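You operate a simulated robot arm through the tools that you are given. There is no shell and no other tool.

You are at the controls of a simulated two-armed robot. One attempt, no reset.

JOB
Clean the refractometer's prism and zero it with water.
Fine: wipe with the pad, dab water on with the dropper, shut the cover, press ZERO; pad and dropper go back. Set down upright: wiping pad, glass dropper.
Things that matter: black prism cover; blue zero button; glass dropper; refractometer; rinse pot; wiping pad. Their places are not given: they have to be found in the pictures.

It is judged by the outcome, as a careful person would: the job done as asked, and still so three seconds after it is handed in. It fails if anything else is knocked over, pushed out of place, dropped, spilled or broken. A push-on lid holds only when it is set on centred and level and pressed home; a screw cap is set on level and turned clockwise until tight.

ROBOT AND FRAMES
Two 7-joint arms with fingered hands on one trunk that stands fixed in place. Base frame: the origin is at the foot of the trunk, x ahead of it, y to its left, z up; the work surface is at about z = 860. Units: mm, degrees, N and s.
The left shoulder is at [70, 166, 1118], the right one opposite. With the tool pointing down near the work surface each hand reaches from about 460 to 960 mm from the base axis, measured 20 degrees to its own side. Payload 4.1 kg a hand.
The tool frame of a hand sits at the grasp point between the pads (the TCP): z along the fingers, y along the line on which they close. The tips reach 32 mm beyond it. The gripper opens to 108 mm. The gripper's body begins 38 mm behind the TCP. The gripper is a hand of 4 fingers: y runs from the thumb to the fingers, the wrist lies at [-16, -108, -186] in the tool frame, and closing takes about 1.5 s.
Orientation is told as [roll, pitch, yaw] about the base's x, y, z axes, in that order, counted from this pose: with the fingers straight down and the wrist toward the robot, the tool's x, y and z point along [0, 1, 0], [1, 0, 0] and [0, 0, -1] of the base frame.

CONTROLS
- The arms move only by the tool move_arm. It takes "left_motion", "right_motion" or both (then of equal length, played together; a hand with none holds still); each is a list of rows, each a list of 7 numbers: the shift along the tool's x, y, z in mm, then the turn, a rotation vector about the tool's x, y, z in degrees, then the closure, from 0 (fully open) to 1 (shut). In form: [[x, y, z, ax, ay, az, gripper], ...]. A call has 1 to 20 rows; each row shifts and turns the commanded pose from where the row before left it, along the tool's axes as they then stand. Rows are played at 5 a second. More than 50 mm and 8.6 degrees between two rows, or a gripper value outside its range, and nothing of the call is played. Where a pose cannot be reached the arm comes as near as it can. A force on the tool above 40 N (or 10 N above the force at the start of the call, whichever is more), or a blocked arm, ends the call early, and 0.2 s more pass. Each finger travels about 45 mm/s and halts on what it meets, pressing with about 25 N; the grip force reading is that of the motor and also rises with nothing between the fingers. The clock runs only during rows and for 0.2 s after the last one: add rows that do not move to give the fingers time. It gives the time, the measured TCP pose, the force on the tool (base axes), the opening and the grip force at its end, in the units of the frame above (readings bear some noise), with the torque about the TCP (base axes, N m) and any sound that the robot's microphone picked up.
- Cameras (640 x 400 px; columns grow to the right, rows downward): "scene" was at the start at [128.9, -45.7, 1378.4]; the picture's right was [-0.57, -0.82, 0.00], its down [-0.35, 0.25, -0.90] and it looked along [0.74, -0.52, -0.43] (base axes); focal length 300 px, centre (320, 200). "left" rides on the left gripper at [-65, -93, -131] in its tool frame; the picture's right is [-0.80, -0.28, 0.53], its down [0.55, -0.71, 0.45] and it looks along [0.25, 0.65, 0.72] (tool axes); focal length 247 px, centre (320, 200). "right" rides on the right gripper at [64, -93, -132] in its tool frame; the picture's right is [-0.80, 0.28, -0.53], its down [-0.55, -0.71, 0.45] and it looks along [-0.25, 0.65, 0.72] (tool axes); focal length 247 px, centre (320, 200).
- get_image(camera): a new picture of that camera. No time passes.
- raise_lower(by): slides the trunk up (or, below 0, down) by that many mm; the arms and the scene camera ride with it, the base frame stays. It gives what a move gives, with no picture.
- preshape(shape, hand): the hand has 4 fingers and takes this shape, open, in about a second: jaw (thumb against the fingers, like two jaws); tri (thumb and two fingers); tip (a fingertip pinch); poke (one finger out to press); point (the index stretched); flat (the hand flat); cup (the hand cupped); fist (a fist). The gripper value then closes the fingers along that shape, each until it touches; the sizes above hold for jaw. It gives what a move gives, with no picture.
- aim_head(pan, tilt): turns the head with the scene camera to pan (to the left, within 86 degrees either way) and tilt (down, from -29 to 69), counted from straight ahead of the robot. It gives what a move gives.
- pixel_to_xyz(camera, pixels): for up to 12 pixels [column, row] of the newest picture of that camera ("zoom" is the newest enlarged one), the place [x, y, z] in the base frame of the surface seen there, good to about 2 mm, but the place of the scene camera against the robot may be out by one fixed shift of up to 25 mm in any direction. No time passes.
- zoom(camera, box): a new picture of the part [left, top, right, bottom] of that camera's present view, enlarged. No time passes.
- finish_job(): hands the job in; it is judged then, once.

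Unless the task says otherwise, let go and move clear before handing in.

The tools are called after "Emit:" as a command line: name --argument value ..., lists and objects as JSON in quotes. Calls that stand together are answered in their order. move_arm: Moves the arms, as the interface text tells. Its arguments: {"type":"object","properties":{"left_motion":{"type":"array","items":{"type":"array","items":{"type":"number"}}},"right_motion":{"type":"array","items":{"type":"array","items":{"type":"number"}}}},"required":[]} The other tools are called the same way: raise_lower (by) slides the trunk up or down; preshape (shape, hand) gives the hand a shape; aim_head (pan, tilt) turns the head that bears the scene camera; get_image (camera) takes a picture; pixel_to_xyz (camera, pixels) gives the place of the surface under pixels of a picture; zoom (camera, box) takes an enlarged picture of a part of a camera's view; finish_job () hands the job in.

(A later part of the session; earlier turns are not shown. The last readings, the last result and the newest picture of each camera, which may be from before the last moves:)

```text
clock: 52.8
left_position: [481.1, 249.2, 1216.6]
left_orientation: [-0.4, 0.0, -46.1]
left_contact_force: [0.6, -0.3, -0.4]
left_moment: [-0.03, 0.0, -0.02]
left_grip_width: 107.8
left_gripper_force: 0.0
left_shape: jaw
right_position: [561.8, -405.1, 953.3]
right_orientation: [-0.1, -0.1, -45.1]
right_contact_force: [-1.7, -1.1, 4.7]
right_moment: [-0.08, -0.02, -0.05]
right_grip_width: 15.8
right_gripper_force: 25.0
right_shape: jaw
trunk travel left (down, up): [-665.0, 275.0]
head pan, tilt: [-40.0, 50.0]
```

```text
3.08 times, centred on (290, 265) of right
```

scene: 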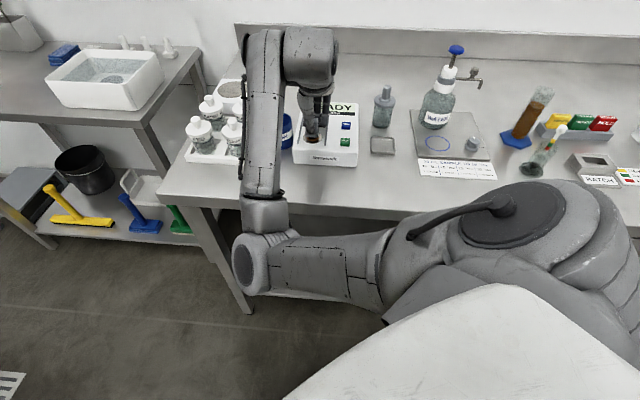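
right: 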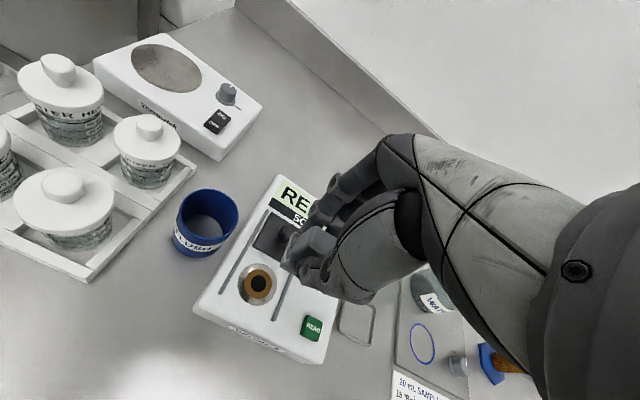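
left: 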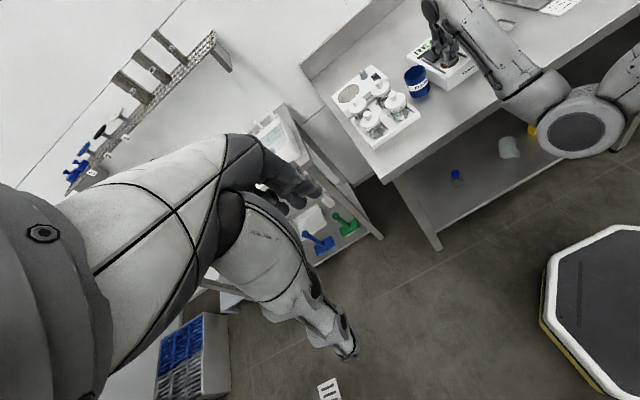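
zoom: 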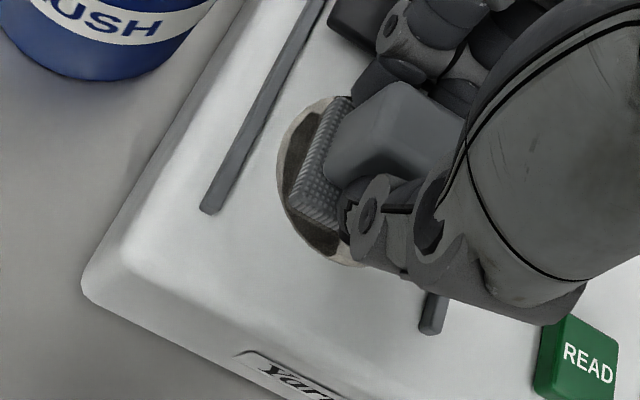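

Wiped with about 5 N. I'll lift 60 mm and look at the prism.

Emit:
move_arm --right_motion '[[0, 0, -10, 0, 0, 0, 0.9], [0, 0, -25, 0, 0, 0, 0.9], [0, 0, -30, 0, 0, 0, 0.9], [0, 0, -30, 0, 0, 0, 0.9], [0, 0, 0, 0, 0, 0, 0.9]]'

Emit:
get_image --camera "right"

Emit:
zoom --camera "right" --box '[190, 180, 350, 340]'

```text
clock: 54.0
left_position: [481.1, 249.4, 1215.9]
left_orientation: [-0.4, 0.1, -46.2]
left_contact_force: [0.0, 0.1, -1.0]
left_moment: [0.01, 0.0, 0.02]
left_grip_width: 107.9
left_gripper_force: 0.1
left_shape: jaw
right_position: [563.9, -404.6, 1048.4]
right_orientation: [0.0, -0.1, -45.0]
right_contact_force: [-0.1, -0.2, -0.2]
right_moment: [-0.02, 0.0, 0.0]
right_grip_width: 15.9
right_gripper_force: 24.9
right_shape: jaw
trunk travel left (down, up): [-665.0, 275.0]
head pan, tilt: [-40.0, 50.0]
```

```text
taken
```

right: 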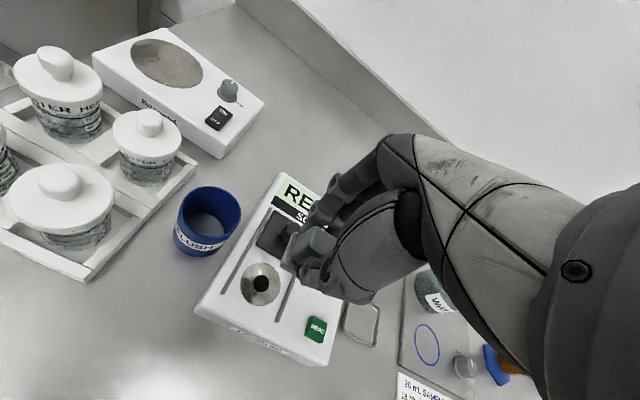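

```text
2.50 times, centred on (270, 260) of right
```

zoom: 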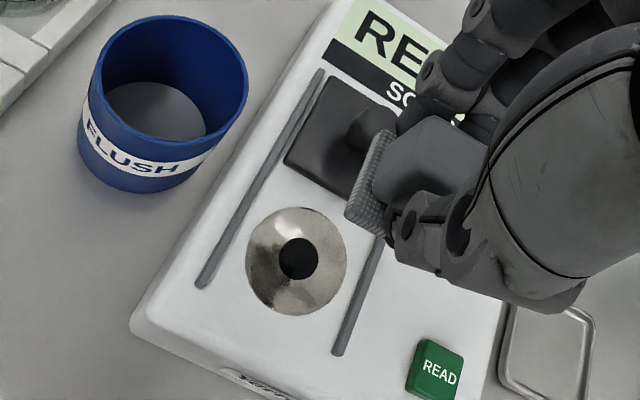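

The brown residue is gone: clean silver disc with dark prism. I'll carry the pad back above its tray.

Emit:
move_arm --right_motion '[[-25, 6, 0, 0, 0, 0, 0.9], [-25, 6, 0, 0, 0, 0, 0.9], [-25, 6, 0, 0, 0, 0, 0.9], [-25, 6, 0, 0, 0, 0, 0.9], [-25, 6, 0, 0, 0, 0, 0.9], [-25, 6, 0, 0, 0, 0, 0.9], [-26, 5, 0, 0, 0, 0, 0.9], [0, 0, 15, 0, 0, 0, 0.9], [0, 0, 15, 0, 0, 0, 0.9], [0, 0, 0, 0, 0, 0, 0.9]]'

Emit:
get_image --camera "right"

Emit:
get_image --camera "scene"

```text
clock: 56.2
left_position: [481.2, 247.9, 1216.2]
left_orientation: [-0.4, 0.1, -46.1]
left_contact_force: [1.3, 0.3, 0.3]
left_moment: [-0.01, -0.02, 0.0]
left_grip_width: 107.8
left_gripper_force: 0.0
left_shape: jaw
right_position: [465.7, -558.5, 1018.3]
right_orientation: [0.0, -0.1, -45.1]
right_contact_force: [0.5, -0.1, 0.0]
right_moment: [0.0, -0.01, 0.0]
right_grip_width: 15.7
right_gripper_force: 24.8
right_shape: jaw
trunk travel left (down, up): [-665.0, 275.0]
head pan, tilt: [-40.0, 50.0]
```

```text
taken
```

right: 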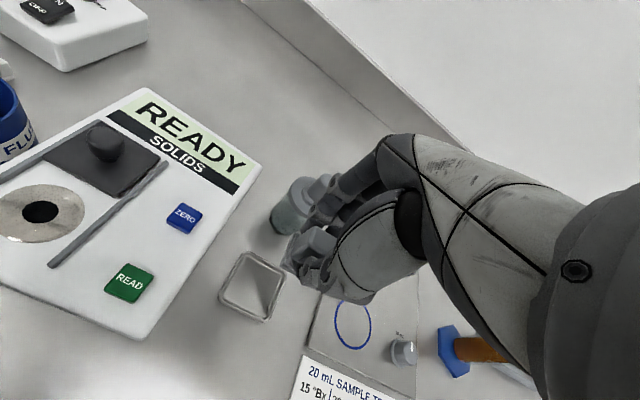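

```text
taken
```

scene: 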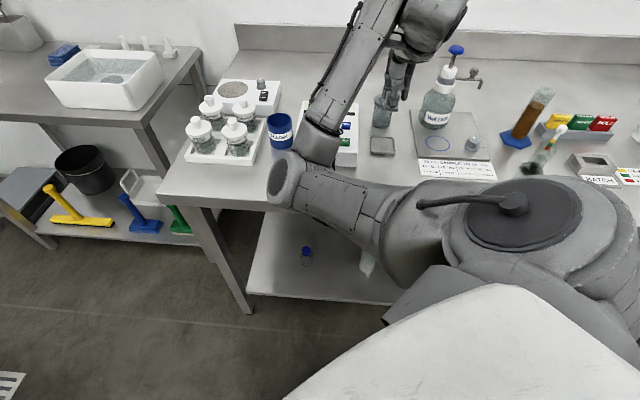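

The view matches the one at lift-off. I'll check the elbow's height over the bench before descending.

Emit:
pixel_to_xyz --camera "scene" --pixels '[[285, 185], [278, 200], [300, 205], [320, 150], [340, 220], [310, 120]]'

Emit:
get_image --camera "left"

```text
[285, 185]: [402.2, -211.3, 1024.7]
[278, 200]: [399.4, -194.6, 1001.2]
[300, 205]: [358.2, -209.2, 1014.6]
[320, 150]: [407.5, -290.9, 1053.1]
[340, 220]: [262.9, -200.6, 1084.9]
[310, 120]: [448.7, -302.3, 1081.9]
```

```text
taken
```

left: 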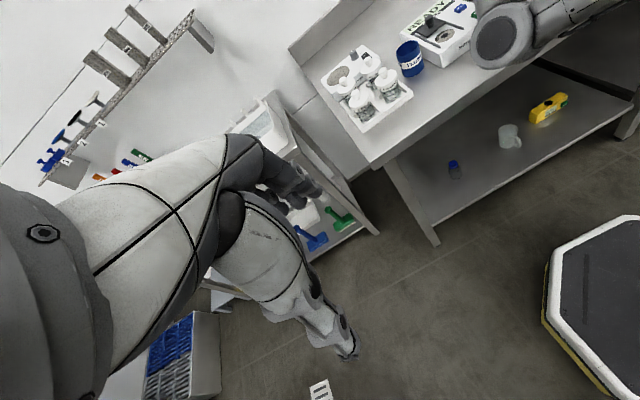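

Emit:
pixel_to_xyz --camera "scene" --pixels '[[200, 203], [250, 200], [430, 205], [330, 165], [240, 195]]'

```text
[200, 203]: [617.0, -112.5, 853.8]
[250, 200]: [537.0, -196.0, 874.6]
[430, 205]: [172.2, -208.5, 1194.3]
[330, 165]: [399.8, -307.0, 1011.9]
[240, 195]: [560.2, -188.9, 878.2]
```

The bench edge lies at about s=518 while the elbow (s≈433, z≈1010) is just in front of it, so I'll raise the trunk 80 mm again for this low set-down.

Emit:
raise_lower --by 80

Emit:
move_arm --right_motion '[[0, 0, 25, 0, 0, 0, 0.9], [0, 0, 25, 0, 0, 0, 0.9], [0, 0, 25, 0, 0, 0, 0.9], [0, 0, 25, 0, 0, 0, 0.9], [0, 0, 20, 0, 0, 0, 0.9], [0, 0, 20, 0, 0, 0, 0.9], [0, 0, 0, 0, 0, 0, 0.9]]'

Emit:
get_image --camera "scene"

Emit:
zoom --camera "right" --box '[210, 150, 370, 330]'

```text
clock: 57.4
left_position: [481.4, 249.5, 1296.6]
left_orientation: [-0.4, 0.2, -46.0]
left_contact_force: [0.0, 0.5, 0.6]
left_moment: [0.02, 0.02, 0.04]
left_grip_width: 107.9
left_gripper_force: 0.0
left_shape: jaw
right_position: [467.0, -559.4, 1097.2]
right_orientation: [-0.1, 0.0, -45.1]
right_contact_force: [0.0, -0.2, 0.4]
right_moment: [-0.01, 0.04, 0.06]
right_grip_width: 15.6
right_gripper_force: 25.0
right_shape: jaw
trunk travel left (down, up): [-745.0, 195.0]
head pan, tilt: [-40.0, 50.0]
```

```text
clock: 59.0
left_position: [482.1, 249.5, 1296.4]
left_orientation: [-0.4, 0.0, -46.1]
left_contact_force: [-0.3, 0.3, 0.7]
left_moment: [-0.03, 0.0, 0.03]
left_grip_width: 108.0
left_gripper_force: 0.1
left_shape: jaw
right_position: [466.0, -559.2, 957.8]
right_orientation: [-0.1, 0.0, -45.1]
right_contact_force: [0.8, -0.6, -0.5]
right_moment: [-0.03, 0.0, 0.0]
right_grip_width: 15.5
right_gripper_force: 24.5
right_shape: jaw
trunk travel left (down, up): [-745.0, 195.0]
head pan, tilt: [-40.0, 50.0]
```

```text
taken
```

scene: 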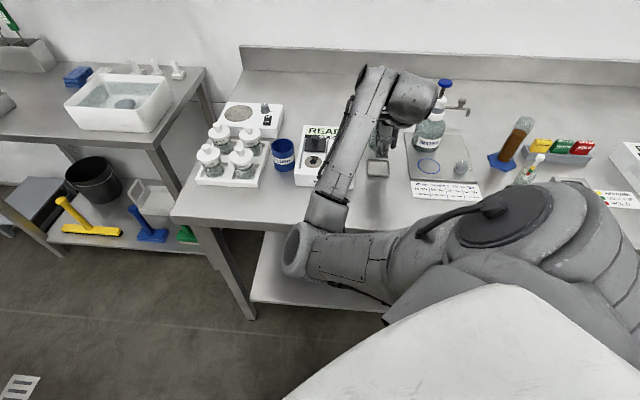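

```text
2.22 times, centred on (290, 240) of right
```

zoom: 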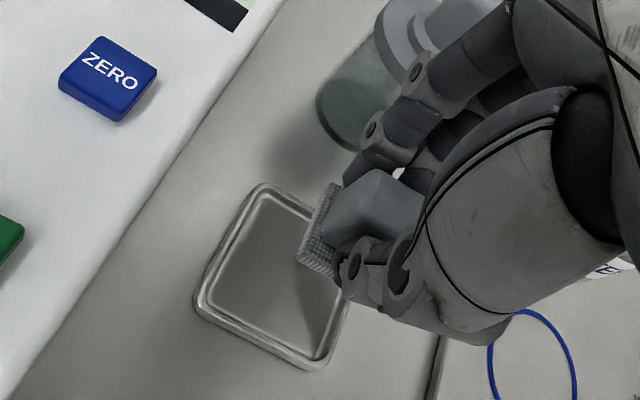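

Hand at [466,-559,958] directly over the tray. I'll lower to just above the tray floor.

Emit:
move_arm --right_motion '[[0, 0, 10, 0, 0, 0, 0.9], [0, 0, 10, 0, 0, 0, 0.9], [0, 0, 10, 0, 0, 0, 0.9], [0, 0, 7, 0, 0, 0, 0.9], [0, 0, 5, 0, 0, 0, 0.9], [0, 0, 0, 0, 0, 0, 0.9]]'

Emit:
zoom --camera "right" --box '[210, 150, 370, 330]'

```text
clock: 60.4
left_position: [481.6, 248.7, 1297.7]
left_orientation: [-0.4, 0.1, -46.1]
left_contact_force: [-0.7, 0.7, -0.4]
left_moment: [0.0, 0.02, 0.0]
left_grip_width: 108.0
left_gripper_force: 0.1
left_shape: jaw
right_position: [466.6, -557.8, 915.5]
right_orientation: [0.0, -0.1, -45.1]
right_contact_force: [0.3, 0.2, 0.3]
right_moment: [0.02, -0.01, -0.02]
right_grip_width: 15.5
right_gripper_force: 24.9
right_shape: jaw
trunk travel left (down, up): [-745.0, 195.0]
head pan, tilt: [-40.0, 50.0]
```

```text
2.22 times, centred on (290, 240) of right
```

zoom: 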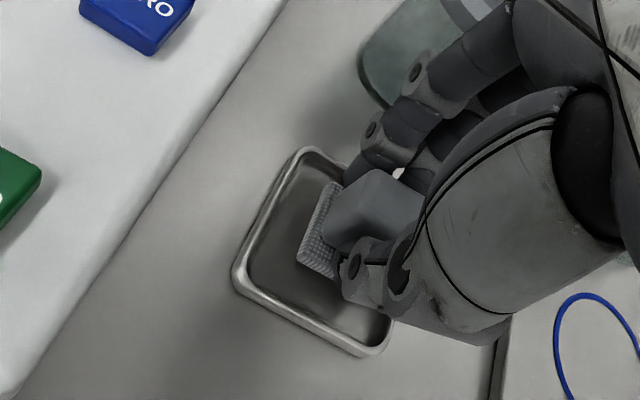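

The pad is about 5 mm above the tray floor and inside the rim. I'll lower until I feel it touch.

Emit:
move_arm --right_motion '[[0, 0, 2, 0, 0, 0, 0.9], [0, 0, 2, 0, 0, 0, 0.9], [0, 0, 1, 0, 0, 0, 0.9], [0, 0, 0, 0, 0, 0, 0.9]]'

Emit:
move_arm --right_motion '[[0, 0, 1, 0, 0, 0, 0.9], [0, 0, 0, 0, 0, 0, 0.9]]'

```text
clock: 61.4
left_position: [482.2, 248.7, 1297.4]
left_orientation: [-0.4, -0.1, -46.1]
left_contact_force: [-0.7, -0.4, -0.3]
left_moment: [0.01, 0.03, -0.01]
left_grip_width: 107.4
left_gripper_force: 0.1
left_shape: jaw
right_position: [467.9, -559.7, 911.2]
right_orientation: [0.0, 0.0, -44.9]
right_contact_force: [0.4, -0.5, -0.1]
right_moment: [0.02, 0.01, 0.01]
right_grip_width: 15.7
right_gripper_force: 24.9
right_shape: jaw
trunk travel left (down, up): [-745.0, 195.0]
head pan, tilt: [-40.0, 50.0]
```

```text
clock: 62.0
left_position: [482.3, 249.2, 1295.7]
left_orientation: [-0.4, 0.0, -46.1]
left_contact_force: [0.0, -0.7, 0.1]
left_moment: [-0.01, 0.0, 0.0]
left_grip_width: 108.1
left_gripper_force: 0.0
left_shape: jaw
right_position: [467.2, -558.6, 910.8]
right_orientation: [-0.2, 0.0, -45.1]
right_contact_force: [0.0, -0.4, -0.2]
right_moment: [-0.03, 0.0, 0.02]
right_grip_width: 15.8
right_gripper_force: 25.2
right_shape: jaw
trunk travel left (down, up): [-745.0, 195.0]
head pan, tilt: [-40.0, 50.0]
```

Emit:
move_arm --right_motion '[[0, 0, 1, 0, 0, 0, 0.9], [0, 0, 0, 0, 0, 0, 0.9]]'

Emit:
move_arm --right_motion '[[0, 0, 1, 0, 0, 0, 0.9], [0, 0, 0, 0, 0, 0, 0.9]]'

Emit:
zoom --camera "right" --box '[210, 150, 370, 330]'

```text
clock: 62.6
left_position: [483.1, 249.9, 1296.4]
left_orientation: [-0.4, 0.0, -46.1]
left_contact_force: [-0.5, 0.1, -0.6]
left_moment: [0.02, -0.01, -0.03]
left_grip_width: 108.0
left_gripper_force: 0.0
left_shape: jaw
right_position: [467.0, -559.9, 908.9]
right_orientation: [-0.1, 0.0, -45.0]
right_contact_force: [-0.6, 0.0, -0.6]
right_moment: [0.01, 0.0, 0.01]
right_grip_width: 15.5
right_gripper_force: 24.6
right_shape: jaw
trunk travel left (down, up): [-745.0, 195.0]
head pan, tilt: [-40.0, 50.0]
```

```text
clock: 63.2
left_position: [481.9, 247.8, 1296.0]
left_orientation: [-0.4, 0.0, -46.2]
left_contact_force: [1.3, -0.9, 0.4]
left_moment: [0.0, 0.0, -0.02]
left_grip_width: 108.2
left_gripper_force: 0.0
left_shape: jaw
right_position: [467.6, -558.7, 908.3]
right_orientation: [-0.1, 0.1, -45.1]
right_contact_force: [-0.2, -0.2, 0.0]
right_moment: [-0.02, 0.0, 0.03]
right_grip_width: 15.6
right_gripper_force: 25.5
right_shape: jaw
trunk travel left (down, up): [-745.0, 195.0]
head pan, tilt: [-40.0, 50.0]
```

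```text
2.22 times, centred on (290, 240) of right
```

zoom: 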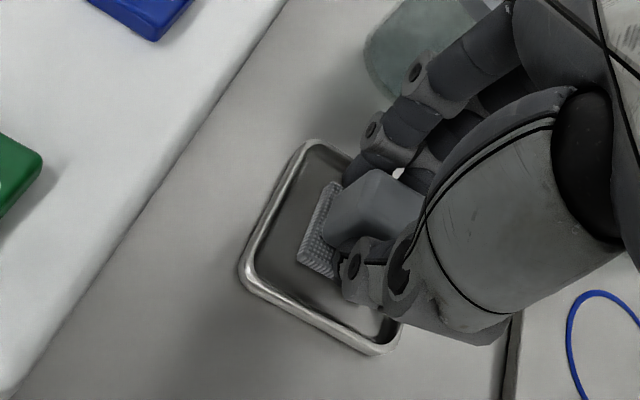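

No contact yet; continuing in 1 mm steps.

Emit:
move_arm --right_motion '[[0, 0, 1, 0, 0, 0, 0.9], [0, 0, 0, 0, 0, 0, 0.9]]'

Emit:
move_arm --right_motion '[[0, 0, 1, 0, 0, 0, 0.9], [0, 0, 0, 0, 0, 0, 0.9]]'

```text
clock: 63.8
left_position: [482.1, 250.1, 1296.2]
left_orientation: [-0.4, -0.1, -46.1]
left_contact_force: [0.2, -0.8, 0.1]
left_moment: [-0.02, 0.01, 0.0]
left_grip_width: 108.0
left_gripper_force: 0.1
left_shape: jaw
right_position: [465.2, -559.8, 907.0]
right_orientation: [0.0, -0.1, -45.1]
right_contact_force: [-0.3, -0.6, 4.9]
right_moment: [-0.03, -0.03, 0.03]
right_grip_width: 15.7
right_gripper_force: 24.6
right_shape: jaw
trunk travel left (down, up): [-745.0, 195.0]
head pan, tilt: [-40.0, 50.0]
```

```text
clock: 64.4
left_position: [479.7, 252.0, 1296.7]
left_orientation: [-0.4, 0.0, -46.0]
left_contact_force: [0.1, -0.3, 0.1]
left_moment: [0.02, 0.0, -0.03]
left_grip_width: 108.0
left_gripper_force: 0.1
left_shape: jaw
right_position: [466.2, -559.0, 906.2]
right_orientation: [-0.1, -0.2, -45.0]
right_contact_force: [0.9, -0.1, 12.1]
right_moment: [-0.07, -0.12, 0.0]
right_grip_width: 16.1
right_gripper_force: 24.8
right_shape: jaw
trunk travel left (down, up): [-745.0, 195.0]
head pan, tilt: [-40.0, 50.0]
```

Pad is seated on the tray floor (12 N). I'll ease 1 mm up and open the fingers gently.

Emit:
move_arm --right_motion '[[0, 0, -1.3, 0, 0, 0, 0.9], [0, 0, 0, 0, 0, 0, 0.84], [0, 0, 0, 0, 0, 0, 0.78], [0, 0, 0, 0, 0, 0, 0.72], [0, 0, 0, 0, 0, 0, 0.68], [0, 0, 0, 0, 0, 0, 0.68]]'

Emit:
zoom --camera "right" --box '[210, 150, 370, 330]'

```text
clock: 65.8
left_position: [481.1, 249.4, 1297.0]
left_orientation: [-0.5, 0.0, -46.1]
left_contact_force: [0.2, 0.5, -0.1]
left_moment: [0.0, 0.0, 0.02]
left_grip_width: 108.1
left_gripper_force: 0.1
left_shape: jaw
right_position: [467.3, -558.8, 906.8]
right_orientation: [0.0, 0.0, -45.0]
right_contact_force: [0.6, -0.2, 0.6]
right_moment: [-0.02, 0.0, 0.02]
right_grip_width: 34.4
right_gripper_force: 0.1
right_shape: jaw
trunk travel left (down, up): [-745.0, 195.0]
head pan, tilt: [-40.0, 50.0]
```

```text
2.22 times, centred on (290, 240) of right
```

zoom: 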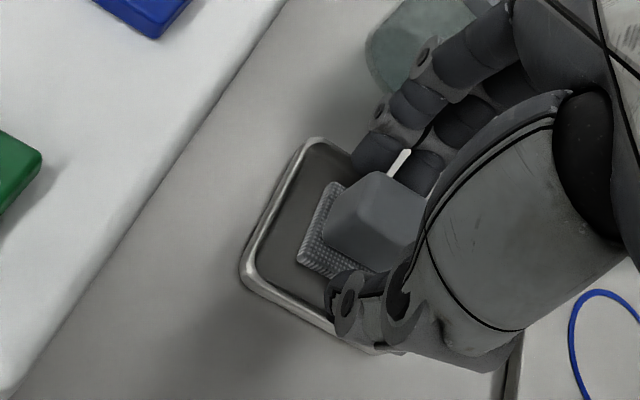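

The pad stands in the tray, free of the fingers. I'll lift straight up out of the tray to about z=1040.

Emit:
move_arm --right_motion '[[0, 0, -8, 0, 0, 0, 0.68], [0, 0, -15, 0, 0, 0, 0.68], [0, 0, -20, 0, 0, 0, 0.68], [0, 0, -25, 0, 0, 0, 0.68], [0, 0, -25, 0, 0, 0, 0.68], [0, 0, -25, 0, 0, 0, 0.6], [0, 0, -20, 0, 0, 0, 0.55], [0, 0, 0, 0, 0, 0, 0.55]]'

Emit:
get_image --camera "right"

Emit:
zoom --camera "right" --box '[200, 160, 360, 330]'

```text
clock: 67.6
left_position: [482.6, 248.7, 1295.2]
left_orientation: [-0.5, 0.1, -46.1]
left_contact_force: [-0.2, 0.5, -0.4]
left_moment: [0.0, 0.02, 0.03]
left_grip_width: 107.7
left_gripper_force: 0.1
left_shape: jaw
right_position: [465.7, -559.2, 1046.1]
right_orientation: [0.0, -0.1, -44.9]
right_contact_force: [-0.6, -0.1, -0.1]
right_moment: [-0.01, 0.0, 0.01]
right_grip_width: 48.1
right_gripper_force: 0.0
right_shape: jaw
trunk travel left (down, up): [-745.0, 195.0]
head pan, tilt: [-40.0, 50.0]
```

```text
taken
```

right: 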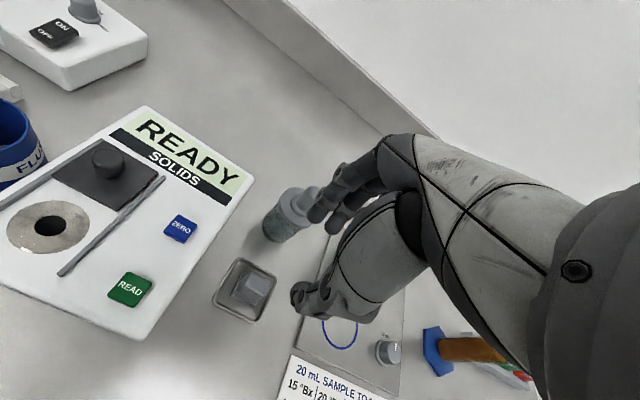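

```text
2.35 times, centred on (280, 245) of right
```

zoom: 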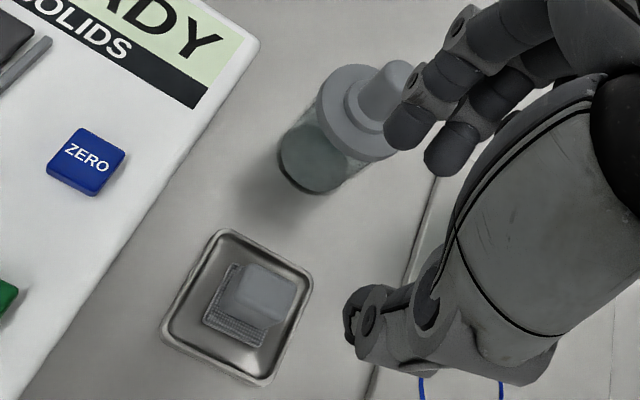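

The pad is upright in its tray. I'll measure the dropper's bulb and flange now.

Emit:
pixel_to_xyz --camera "zoom" --pixels '[[395, 72], [385, 80], [375, 95], [365, 115], [350, 110], [335, 95], [345, 80], [360, 140], [318, 120], [310, 150], [345, 70], [380, 125]]'

```text
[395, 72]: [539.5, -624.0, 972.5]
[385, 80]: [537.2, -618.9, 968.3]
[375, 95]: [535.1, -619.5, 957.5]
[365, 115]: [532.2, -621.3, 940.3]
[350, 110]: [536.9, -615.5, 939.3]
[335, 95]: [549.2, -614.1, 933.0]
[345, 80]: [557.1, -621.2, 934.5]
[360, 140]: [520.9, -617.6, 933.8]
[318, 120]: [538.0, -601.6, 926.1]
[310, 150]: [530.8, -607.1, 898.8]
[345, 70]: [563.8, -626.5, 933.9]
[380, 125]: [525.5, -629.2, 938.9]
```

Combining points, the dropper axis is near [538,-627] with flange radius ≈27 (z 934) and bulb up to 973. I'll move over it at height and re-measure from above.

Emit:
move_arm --right_motion '[[0.7, 25, 0, 0, 0, 0, 0.5], [0.7, 25, 0, 0, 0, 0, 0.45], [0.7, 25, 0, 0, 0, 0, 0.45], [0.7, 24, 0, 0, 0, 0, 0.45], [0, 0, 0, 0, 0, 0, 0.45]]'

Emit:
get_image --camera "right"

Emit:
zoom --camera "right" --box '[220, 190, 360, 330]'

Emit:
get_image --camera "scene"

```text
clock: 68.8
left_position: [481.4, 249.5, 1296.6]
left_orientation: [-0.4, 0.0, -46.1]
left_contact_force: [-0.8, -0.6, -0.1]
left_moment: [-0.02, 0.02, 0.01]
left_grip_width: 107.8
left_gripper_force: 0.0
left_shape: jaw
right_position: [539.1, -626.7, 1046.7]
right_orientation: [-0.1, 0.0, -45.0]
right_contact_force: [0.1, 0.4, -0.3]
right_moment: [-0.02, 0.01, 0.0]
right_grip_width: 58.8
right_gripper_force: 0.2
right_shape: jaw
trunk travel left (down, up): [-745.0, 195.0]
head pan, tilt: [-40.0, 50.0]
```

```text
taken
```

right: 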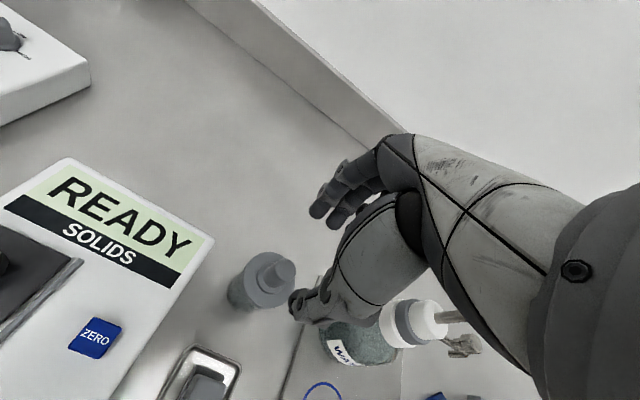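

```text
2.86 times, centred on (290, 260) of right
```

zoom: 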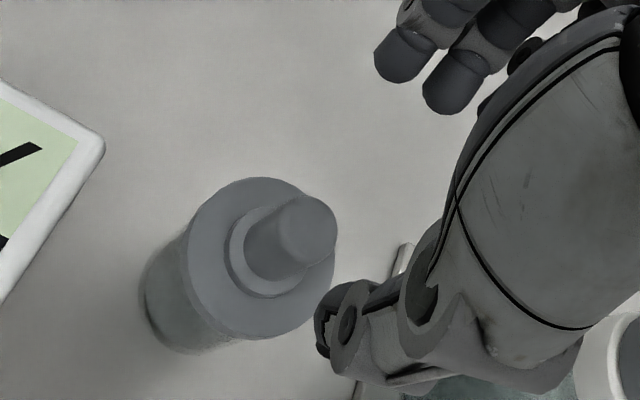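

```text
taken
```

scene: 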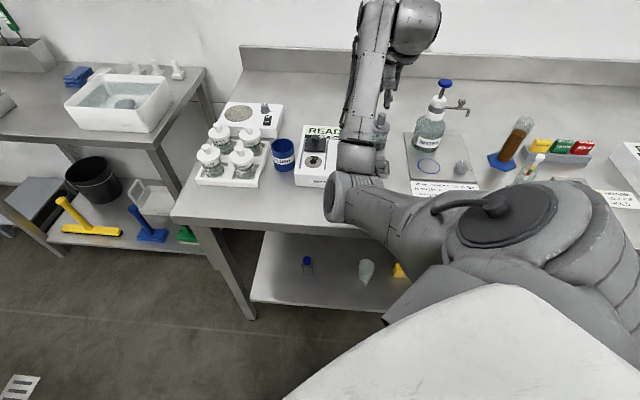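

The water pump stands 136 mm away sideways, so there is room. I'll measure the bulb top from this view.

Emit:
pixel_to_xyz --camera "zoom" --pixels '[[308, 230], [285, 230], [325, 215], [300, 250], [320, 245], [265, 250], [250, 235], [200, 240], [262, 185], [270, 325], [325, 280], [235, 300]]'

```text
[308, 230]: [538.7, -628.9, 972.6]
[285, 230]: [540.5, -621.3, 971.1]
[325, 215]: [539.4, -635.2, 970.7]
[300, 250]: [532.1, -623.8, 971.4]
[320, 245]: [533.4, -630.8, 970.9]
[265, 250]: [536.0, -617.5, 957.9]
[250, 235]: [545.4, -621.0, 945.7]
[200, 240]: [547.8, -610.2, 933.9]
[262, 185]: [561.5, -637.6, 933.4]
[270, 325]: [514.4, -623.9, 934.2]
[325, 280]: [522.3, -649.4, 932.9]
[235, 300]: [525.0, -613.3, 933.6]
```

The dropper axis is [538,-629] and the bulb is ~24 mm across, top 972.6. I'll align and descend so the tips end at z≈948, just above the collar (940).

Emit:
move_arm --right_motion '[[-1.5, 1.6, 10, 0, 0, 0, 0.45], [0, 0, 15, 0, 0, 0, 0.45], [0, 0, 15, 0, 0, 0, 0.45], [0, 0, 10, 0, 0, 0, 0.5], [0, 0, 8, 0, 0, 0, 0.5], [0, 0, 8, 0, 0, 0, 0.5], [0, 0, 0, 0, 0, 0, 0.5]]'

Emit:
get_image --camera "right"

Emit:
zoom --camera "right" --box '[240, 160, 400, 330]'

```text
clock: 70.4
left_position: [482.2, 249.9, 1296.7]
left_orientation: [-0.4, -0.1, -46.1]
left_contact_force: [0.9, -0.5, 0.1]
left_moment: [0.01, 0.0, -0.02]
left_grip_width: 107.9
left_gripper_force: 0.1
left_shape: jaw
right_position: [539.1, -629.0, 979.7]
right_orientation: [0.0, 0.0, -45.0]
right_contact_force: [-0.3, -0.4, 0.7]
right_moment: [0.02, -0.04, -0.02]
right_grip_width: 54.4
right_gripper_force: 0.1
right_shape: jaw
trunk travel left (down, up): [-745.0, 195.0]
head pan, tilt: [-40.0, 50.0]
```

```text
taken
```

right: 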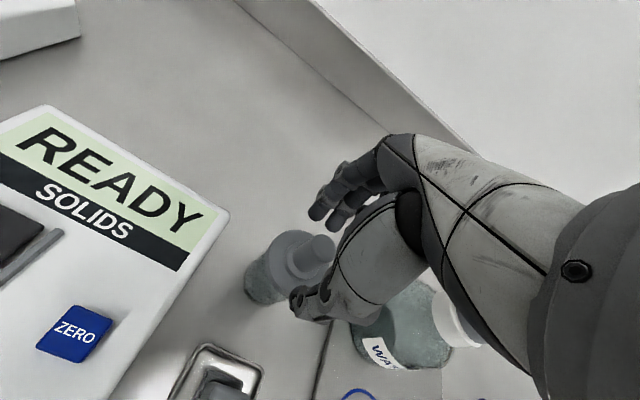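

```text
2.35 times, centred on (320, 245) of right
```

zoom: 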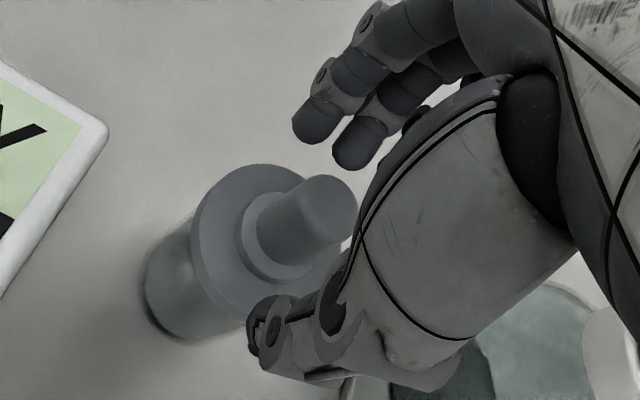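

The bulb sits between thumb and fingers. I'll close on it.

Emit:
move_arm --right_motion '[[0, 0, 0, 0, 0, 0, 0.6], [0, 0, 0, 0, 0, 0, 0.68], [0, 0, 0, 0, 0, 0, 0.75], [0, 0, 0, 0, 0, 0, 0.82], [0, 0, 0, 0, 0, 0, 0.88], [0, 0, 0, 0, 0, 0, 0.88], [0, 0, 0, 0, 0, 0, 0.88]]'

Emit:
zoom --camera "right" --box '[240, 160, 400, 330]'

```text
clock: 72.0
left_position: [481.9, 248.2, 1295.1]
left_orientation: [-0.4, 0.1, -46.1]
left_contact_force: [-0.2, -0.7, 0.0]
left_moment: [-0.01, 0.0, 0.0]
left_grip_width: 108.0
left_gripper_force: 0.1
left_shape: jaw
right_position: [538.9, -628.9, 979.5]
right_orientation: [0.0, -0.1, -45.0]
right_contact_force: [-0.3, 0.1, -0.7]
right_moment: [0.0, -0.01, -0.02]
right_grip_width: 14.4
right_gripper_force: 24.7
right_shape: jaw
trunk travel left (down, up): [-745.0, 195.0]
head pan, tilt: [-40.0, 50.0]
```

```text
2.35 times, centred on (320, 245) of right
```

zoom: 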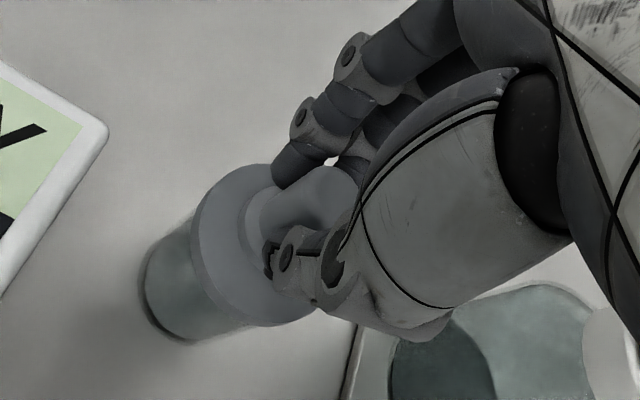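

Gripped at 25 N. I'll lift 15 mm slowly and see whether the vial stays or comes along.

Emit:
move_arm --right_motion '[[0, 0, -3, 0, 0, 0, 0.88], [0, 0, -4, 0, 0, 0, 0.88], [0, 0, -4, 0, 0, 0, 0.88], [0, 0, -4, 0, 0, 0, 0.88], [0, 0, 0, 0, 0, 0, 0.88]]'

Emit:
get_image --camera "right"

Emit:
zoom --camera "right" --box '[220, 160, 380, 330]'

Emit:
zoom --camera "scene" --box '[330, 60, 480, 200]'

```text
clock: 73.2
left_position: [481.4, 248.6, 1296.5]
left_orientation: [-0.5, 0.0, -46.1]
left_contact_force: [0.7, -0.4, -0.2]
left_moment: [0.03, -0.01, -0.01]
left_grip_width: 108.1
left_gripper_force: 0.1
left_shape: jaw
right_position: [538.1, -630.0, 994.7]
right_orientation: [0.0, 0.0, -44.9]
right_contact_force: [-0.5, 0.8, 0.0]
right_moment: [-0.01, 0.02, 0.02]
right_grip_width: 14.0
right_gripper_force: 24.9
right_shape: jaw
trunk travel left (down, up): [-745.0, 195.0]
head pan, tilt: [-40.0, 50.0]
```

```text
taken
```

right: 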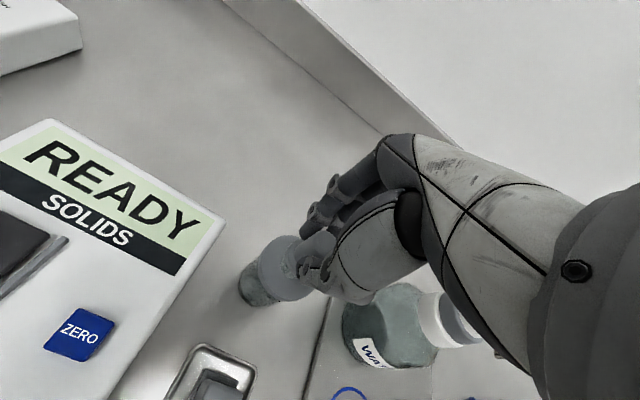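

```text
2.35 times, centred on (300, 245) of right
```

zoom: 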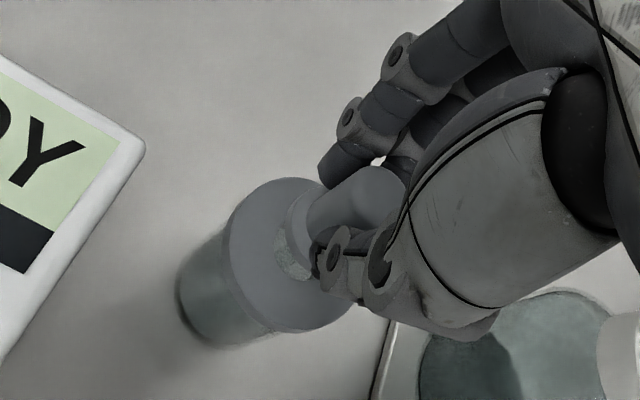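

```text
2.86 times, centred on (405, 130) of scene
```

zoom: 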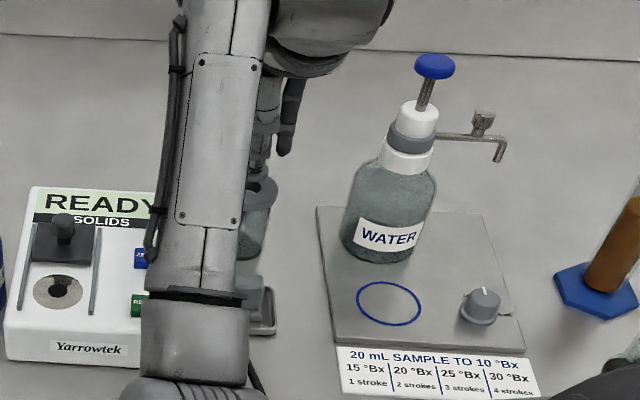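

The bulb with a glass stem is coming out of the lidded vial (rinse pot), which stays put. I'll keep lifting until the stem is clear.

Emit:
move_arm --right_motion '[[0, 0, -12, 0, 0, 0, 0.88], [0, 0, -15, 0, 0, 0, 0.88], [0, 0, -15, 0, 0, 0, 0.88], [0, 0, -15, 0, 0, 0, 0.88], [0, 0, -15, 0, 0, 0, 0.88], [0, 0, -15, 0, 0, 0, 0.88], [0, 0, -10, 0, 0, 0, 0.88], [0, 0, 0, 0, 0, 0, 0.88]]'

Emit:
get_image --camera "right"

Emit:
zoom --camera "right" --box '[200, 170, 360, 340]'

Emit:
zoom --camera "scene" --box '[330, 30, 480, 200]'

```text
clock: 75.0
left_position: [482.5, 248.8, 1295.6]
left_orientation: [-0.4, 0.1, -46.1]
left_contact_force: [-0.3, 0.2, -0.2]
left_moment: [0.0, -0.04, -0.01]
left_grip_width: 107.9
left_gripper_force: 0.0
left_shape: jaw
right_position: [539.5, -628.6, 1092.0]
right_orientation: [-0.2, -0.1, -45.0]
right_contact_force: [0.0, 1.6, -0.7]
right_moment: [0.02, 0.02, -0.02]
right_grip_width: 14.2
right_gripper_force: 25.1
right_shape: jaw
trunk travel left (down, up): [-745.0, 195.0]
head pan, tilt: [-40.0, 50.0]
```

```text
taken
```

right: 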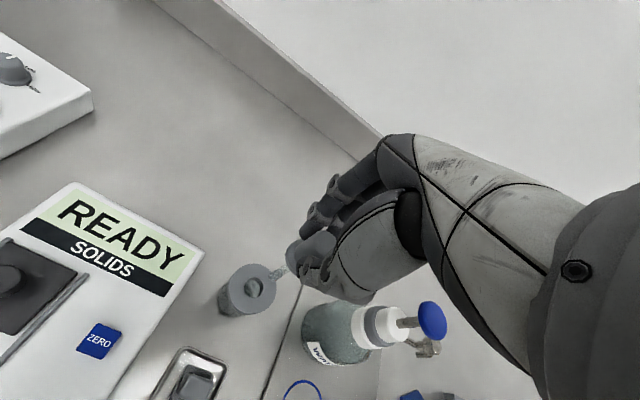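

```text
2.35 times, centred on (280, 255) of right
```

zoom: 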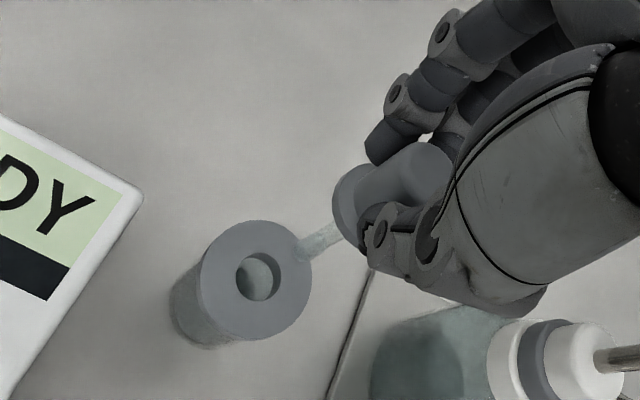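

```text
2.35 times, centred on (405, 115) of scene
```

zoom: 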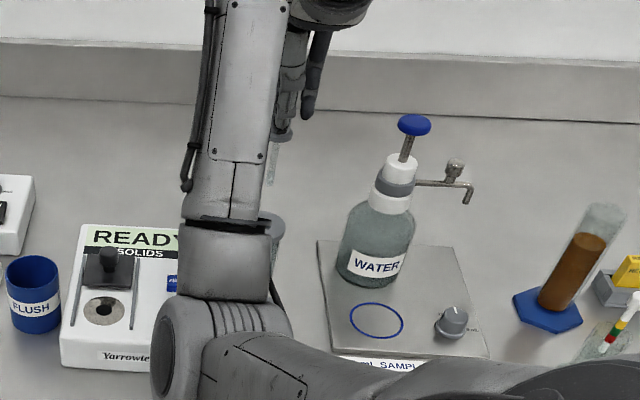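

The dropper (bulb, collar, glass stem) is out; the pot's lid has a ~20 mm hole. I'll measure the stem tip against the hand.

Emit:
pixel_to_xyz --camera "zoom" --pixels '[[270, 184], [272, 175], [273, 160], [275, 148], [283, 138], [270, 180], [271, 190]]'

Emit:
pixel_to_xyz --camera "right" --pixels '[[275, 275], [280, 272], [285, 268], [288, 262], [272, 277], [250, 272], [254, 288], [245, 290], [230, 280], [270, 285], [258, 266]]'

Emit:
zoom --camera "right" --box '[230, 220, 330, 320]'

```text
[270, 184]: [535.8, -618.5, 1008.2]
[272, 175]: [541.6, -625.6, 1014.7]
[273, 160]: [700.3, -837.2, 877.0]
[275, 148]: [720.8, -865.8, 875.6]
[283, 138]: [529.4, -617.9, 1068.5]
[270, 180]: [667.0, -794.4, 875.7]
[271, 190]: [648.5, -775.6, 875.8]
```

```text
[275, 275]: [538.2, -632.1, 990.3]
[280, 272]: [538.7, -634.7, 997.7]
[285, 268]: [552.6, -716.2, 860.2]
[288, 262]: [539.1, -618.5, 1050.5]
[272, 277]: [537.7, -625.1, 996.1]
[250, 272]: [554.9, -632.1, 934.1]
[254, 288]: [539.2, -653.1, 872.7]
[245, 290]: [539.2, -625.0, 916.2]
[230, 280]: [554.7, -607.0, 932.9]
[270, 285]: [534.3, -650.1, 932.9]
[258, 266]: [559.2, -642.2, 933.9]
```

```text
4.00 times, centred on (280, 270) of right
```

zoom: 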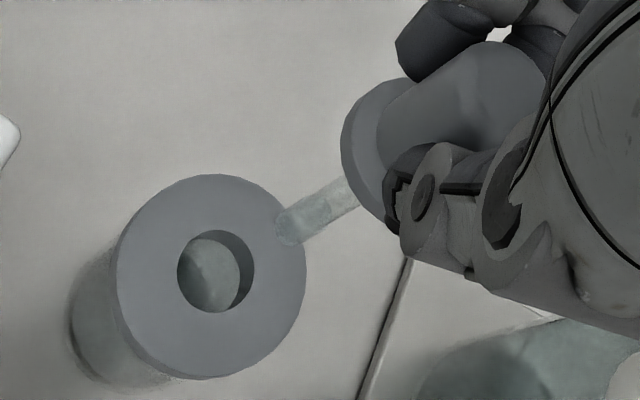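

The stem tip is ≈101 mm below the TCP, straight under it. I'll carry the dropper at this height to above the prism.

Emit:
move_arm --right_motion '[[21.7, -17.45, 0, 0, 0, 0, 0.88], [21.7, -17.45, 0, 0, 0, 0, 0.88], [21.7, -17.45, 0, 0, 0, 0, 0.88], [21.7, -17.45, 0, 0, 0, 0, 0.88], [21.7, -17.45, 0, 0, 0, 0, 0.88], [21.7, -17.45, 0, 0, 0, 0, 0.88], [21.7, -17.45, 0, 0, 0, 0, 0.88], [21.7, -17.45, 0, 0, 0, 0, 0.88], [0, 0, 0, 0, 0, 0, 0.88]]'

Emit:
get_image --camera "right"

Emit:
zoom --camera "scene" --box '[240, 60, 400, 200]'

```text
clock: 77.0
left_position: [482.6, 248.1, 1296.7]
left_orientation: [-0.4, 0.1, -46.1]
left_contact_force: [0.0, -0.2, 0.1]
left_moment: [0.0, 0.01, -0.01]
left_grip_width: 108.1
left_gripper_force: 0.0
left_shape: jaw
right_position: [562.6, -408.0, 1091.4]
right_orientation: [0.0, 0.0, -45.2]
right_contact_force: [0.6, 0.4, -0.8]
right_moment: [0.01, 0.02, 0.02]
right_grip_width: 14.0
right_gripper_force: 25.0
right_shape: jaw
trunk travel left (down, up): [-745.0, 195.0]
head pan, tilt: [-40.0, 50.0]
```

```text
taken
```

right: 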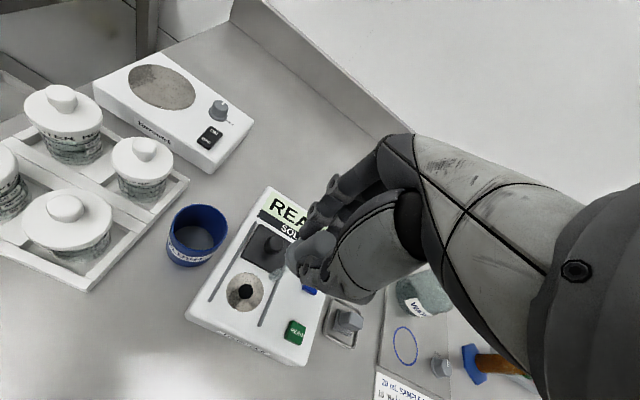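

```text
2.86 times, centred on (320, 130) of scene
```

zoom: 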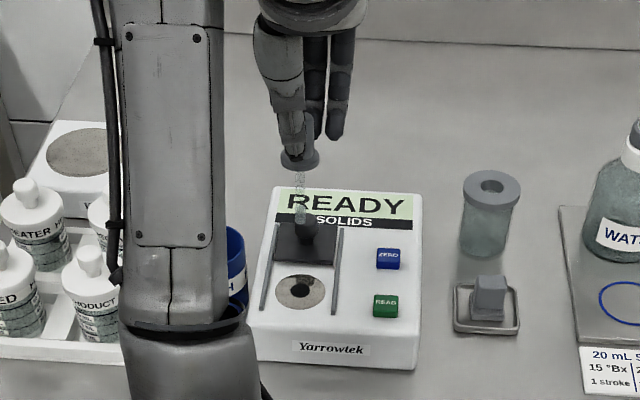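

The dropper is above the prism. I'll descend to leave the tip about 8 mm above it and check the aim.

Emit:
move_arm --right_motion '[[0, 0, 15, 0, 0, 0, 0.88], [0, 0, 15, 0, 0, 0, 0.88], [0, 0, 15, 0, 0, 0, 0.88], [0, 0, 15, 0, 0, 0, 0.88], [0, 0, 10, 0, 0, 0, 0.88], [0, 0, 0, 0, 0, 0, 0.88]]'

Emit:
zoom --camera "right" --box '[210, 200, 350, 330]'

Emit:
zoom --camera "scene" --box '[270, 100, 370, 190]'

```text
clock: 78.4
left_position: [481.9, 249.7, 1297.8]
left_orientation: [-0.5, 0.0, -46.1]
left_contact_force: [0.9, -0.5, -0.8]
left_moment: [0.04, 0.01, 0.0]
left_grip_width: 107.9
left_gripper_force: 0.0
left_shape: jaw
right_position: [563.2, -408.5, 1020.7]
right_orientation: [0.0, 0.0, -44.9]
right_contact_force: [-0.5, 0.0, -1.5]
right_moment: [0.0, 0.02, -0.02]
right_grip_width: 13.9
right_gripper_force: 24.5
right_shape: jaw
trunk travel left (down, up): [-745.0, 195.0]
head pan, tilt: [-40.0, 50.0]
```

```text
3.08 times, centred on (280, 265) of right
```

zoom: 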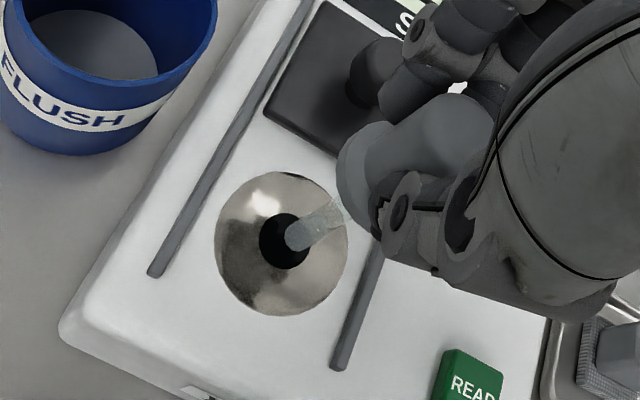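

```text
4.44 times, centred on (320, 145) of scene
```

zoom: 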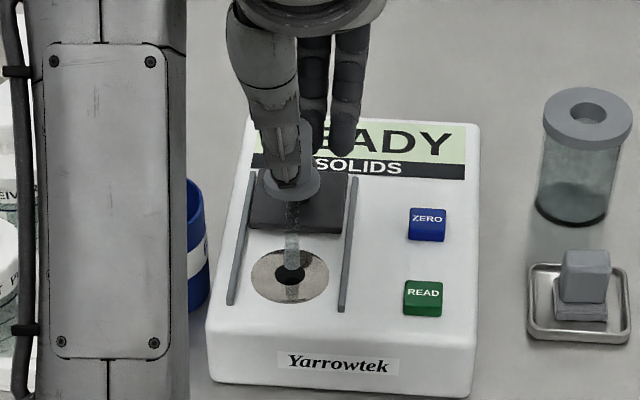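

The tip (300,238) is just above the dark prism and within 3 mm of centre. I'll nudge it and lower gently until it touches.

Emit:
move_arm --right_motion '[[0.5, 1.5, 2, 0, 0, 0, 0.88], [0, 0, 2, 0, 0, 0, 0.88], [0, 0, 1, 0, 0, 0, 0.88], [0, 0, 0, 0, 0, 0, 0.88]]'

Emit:
zoom --camera "right" --box '[210, 200, 350, 330]'

```text
clock: 79.4
left_position: [481.7, 249.7, 1296.4]
left_orientation: [-0.5, 0.0, -46.1]
left_contact_force: [0.0, 0.0, -0.9]
left_moment: [-0.02, 0.02, 0.02]
left_grip_width: 107.8
left_gripper_force: 0.1
left_shape: jaw
right_position: [564.4, -408.4, 1015.3]
right_orientation: [-0.1, 0.1, -45.0]
right_contact_force: [0.4, 0.6, -0.2]
right_moment: [-0.01, 0.0, 0.01]
right_grip_width: 14.0
right_gripper_force: 24.7
right_shape: jaw
trunk travel left (down, up): [-745.0, 195.0]
head pan, tilt: [-40.0, 50.0]
```

```text
3.08 times, centred on (280, 265) of right
```

zoom: 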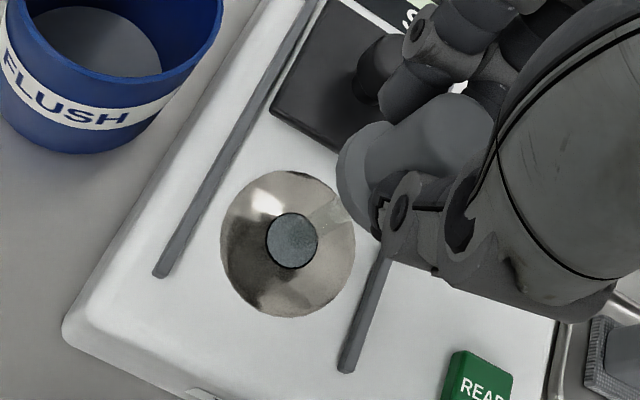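

A bluish water disc now covers the dark prism (292,240), so the dab is on. I'll lift the dropper straight up and verify.

Emit:
move_arm --right_motion '[[0, 0, -5, 0, 0, 0, 0.88], [0, 0, -15, 0, 0, 0, 0.88], [0, 0, -20, 0, 0, 0, 0.88], [0, 0, -20, 0, 0, 0, 0.88], [0, 0, -17, 0, 0, 0, 0.88], [0, 0, 0, 0, 0, 0, 0.88]]'

Emit:
get_image --camera "right"

Emit:
zoom --camera "scene" --box '[250, 90, 390, 200]'

Emit:
zoom --camera "right" --box '[190, 200, 330, 340]'

```text
clock: 80.8
left_position: [482.2, 249.1, 1297.4]
left_orientation: [-0.4, 0.1, -46.1]
left_contact_force: [0.6, 0.1, 0.6]
left_moment: [-0.03, -0.02, 0.02]
left_grip_width: 107.7
left_gripper_force: 0.1
left_shape: jaw
right_position: [564.4, -408.8, 1092.9]
right_orientation: [-0.1, -0.1, -45.1]
right_contact_force: [0.4, 0.1, -0.7]
right_moment: [0.02, -0.02, 0.01]
right_grip_width: 14.2
right_gripper_force: 24.4
right_shape: jaw
trunk travel left (down, up): [-745.0, 195.0]
head pan, tilt: [-40.0, 50.0]
```

```text
taken
```

right: 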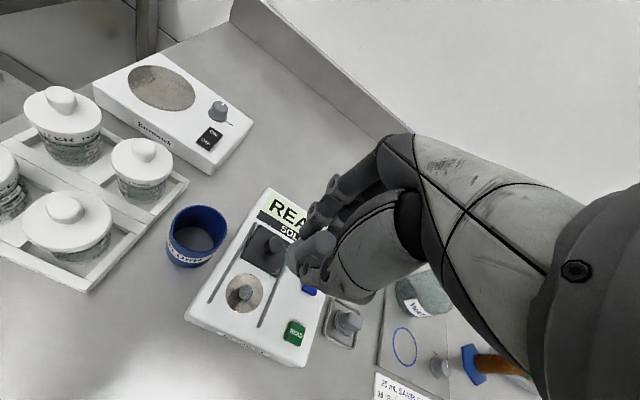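

```text
3.64 times, centred on (320, 145) of scene
```

zoom: 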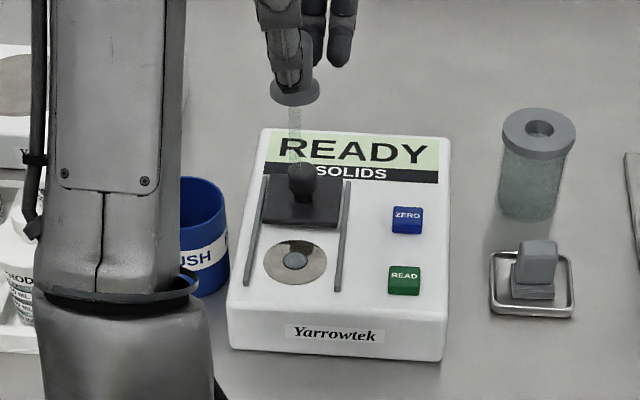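

```text
2.86 times, centred on (260, 270) of right
```

zoom: 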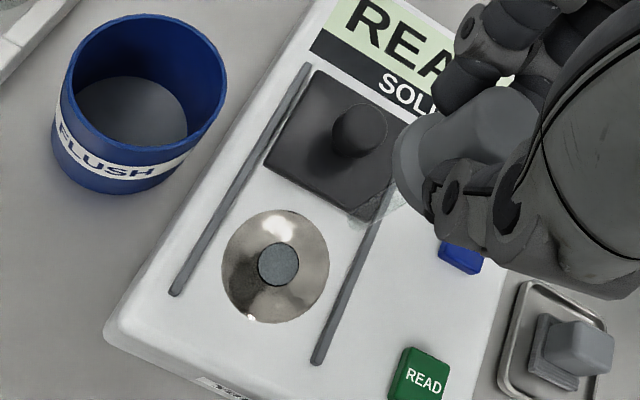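

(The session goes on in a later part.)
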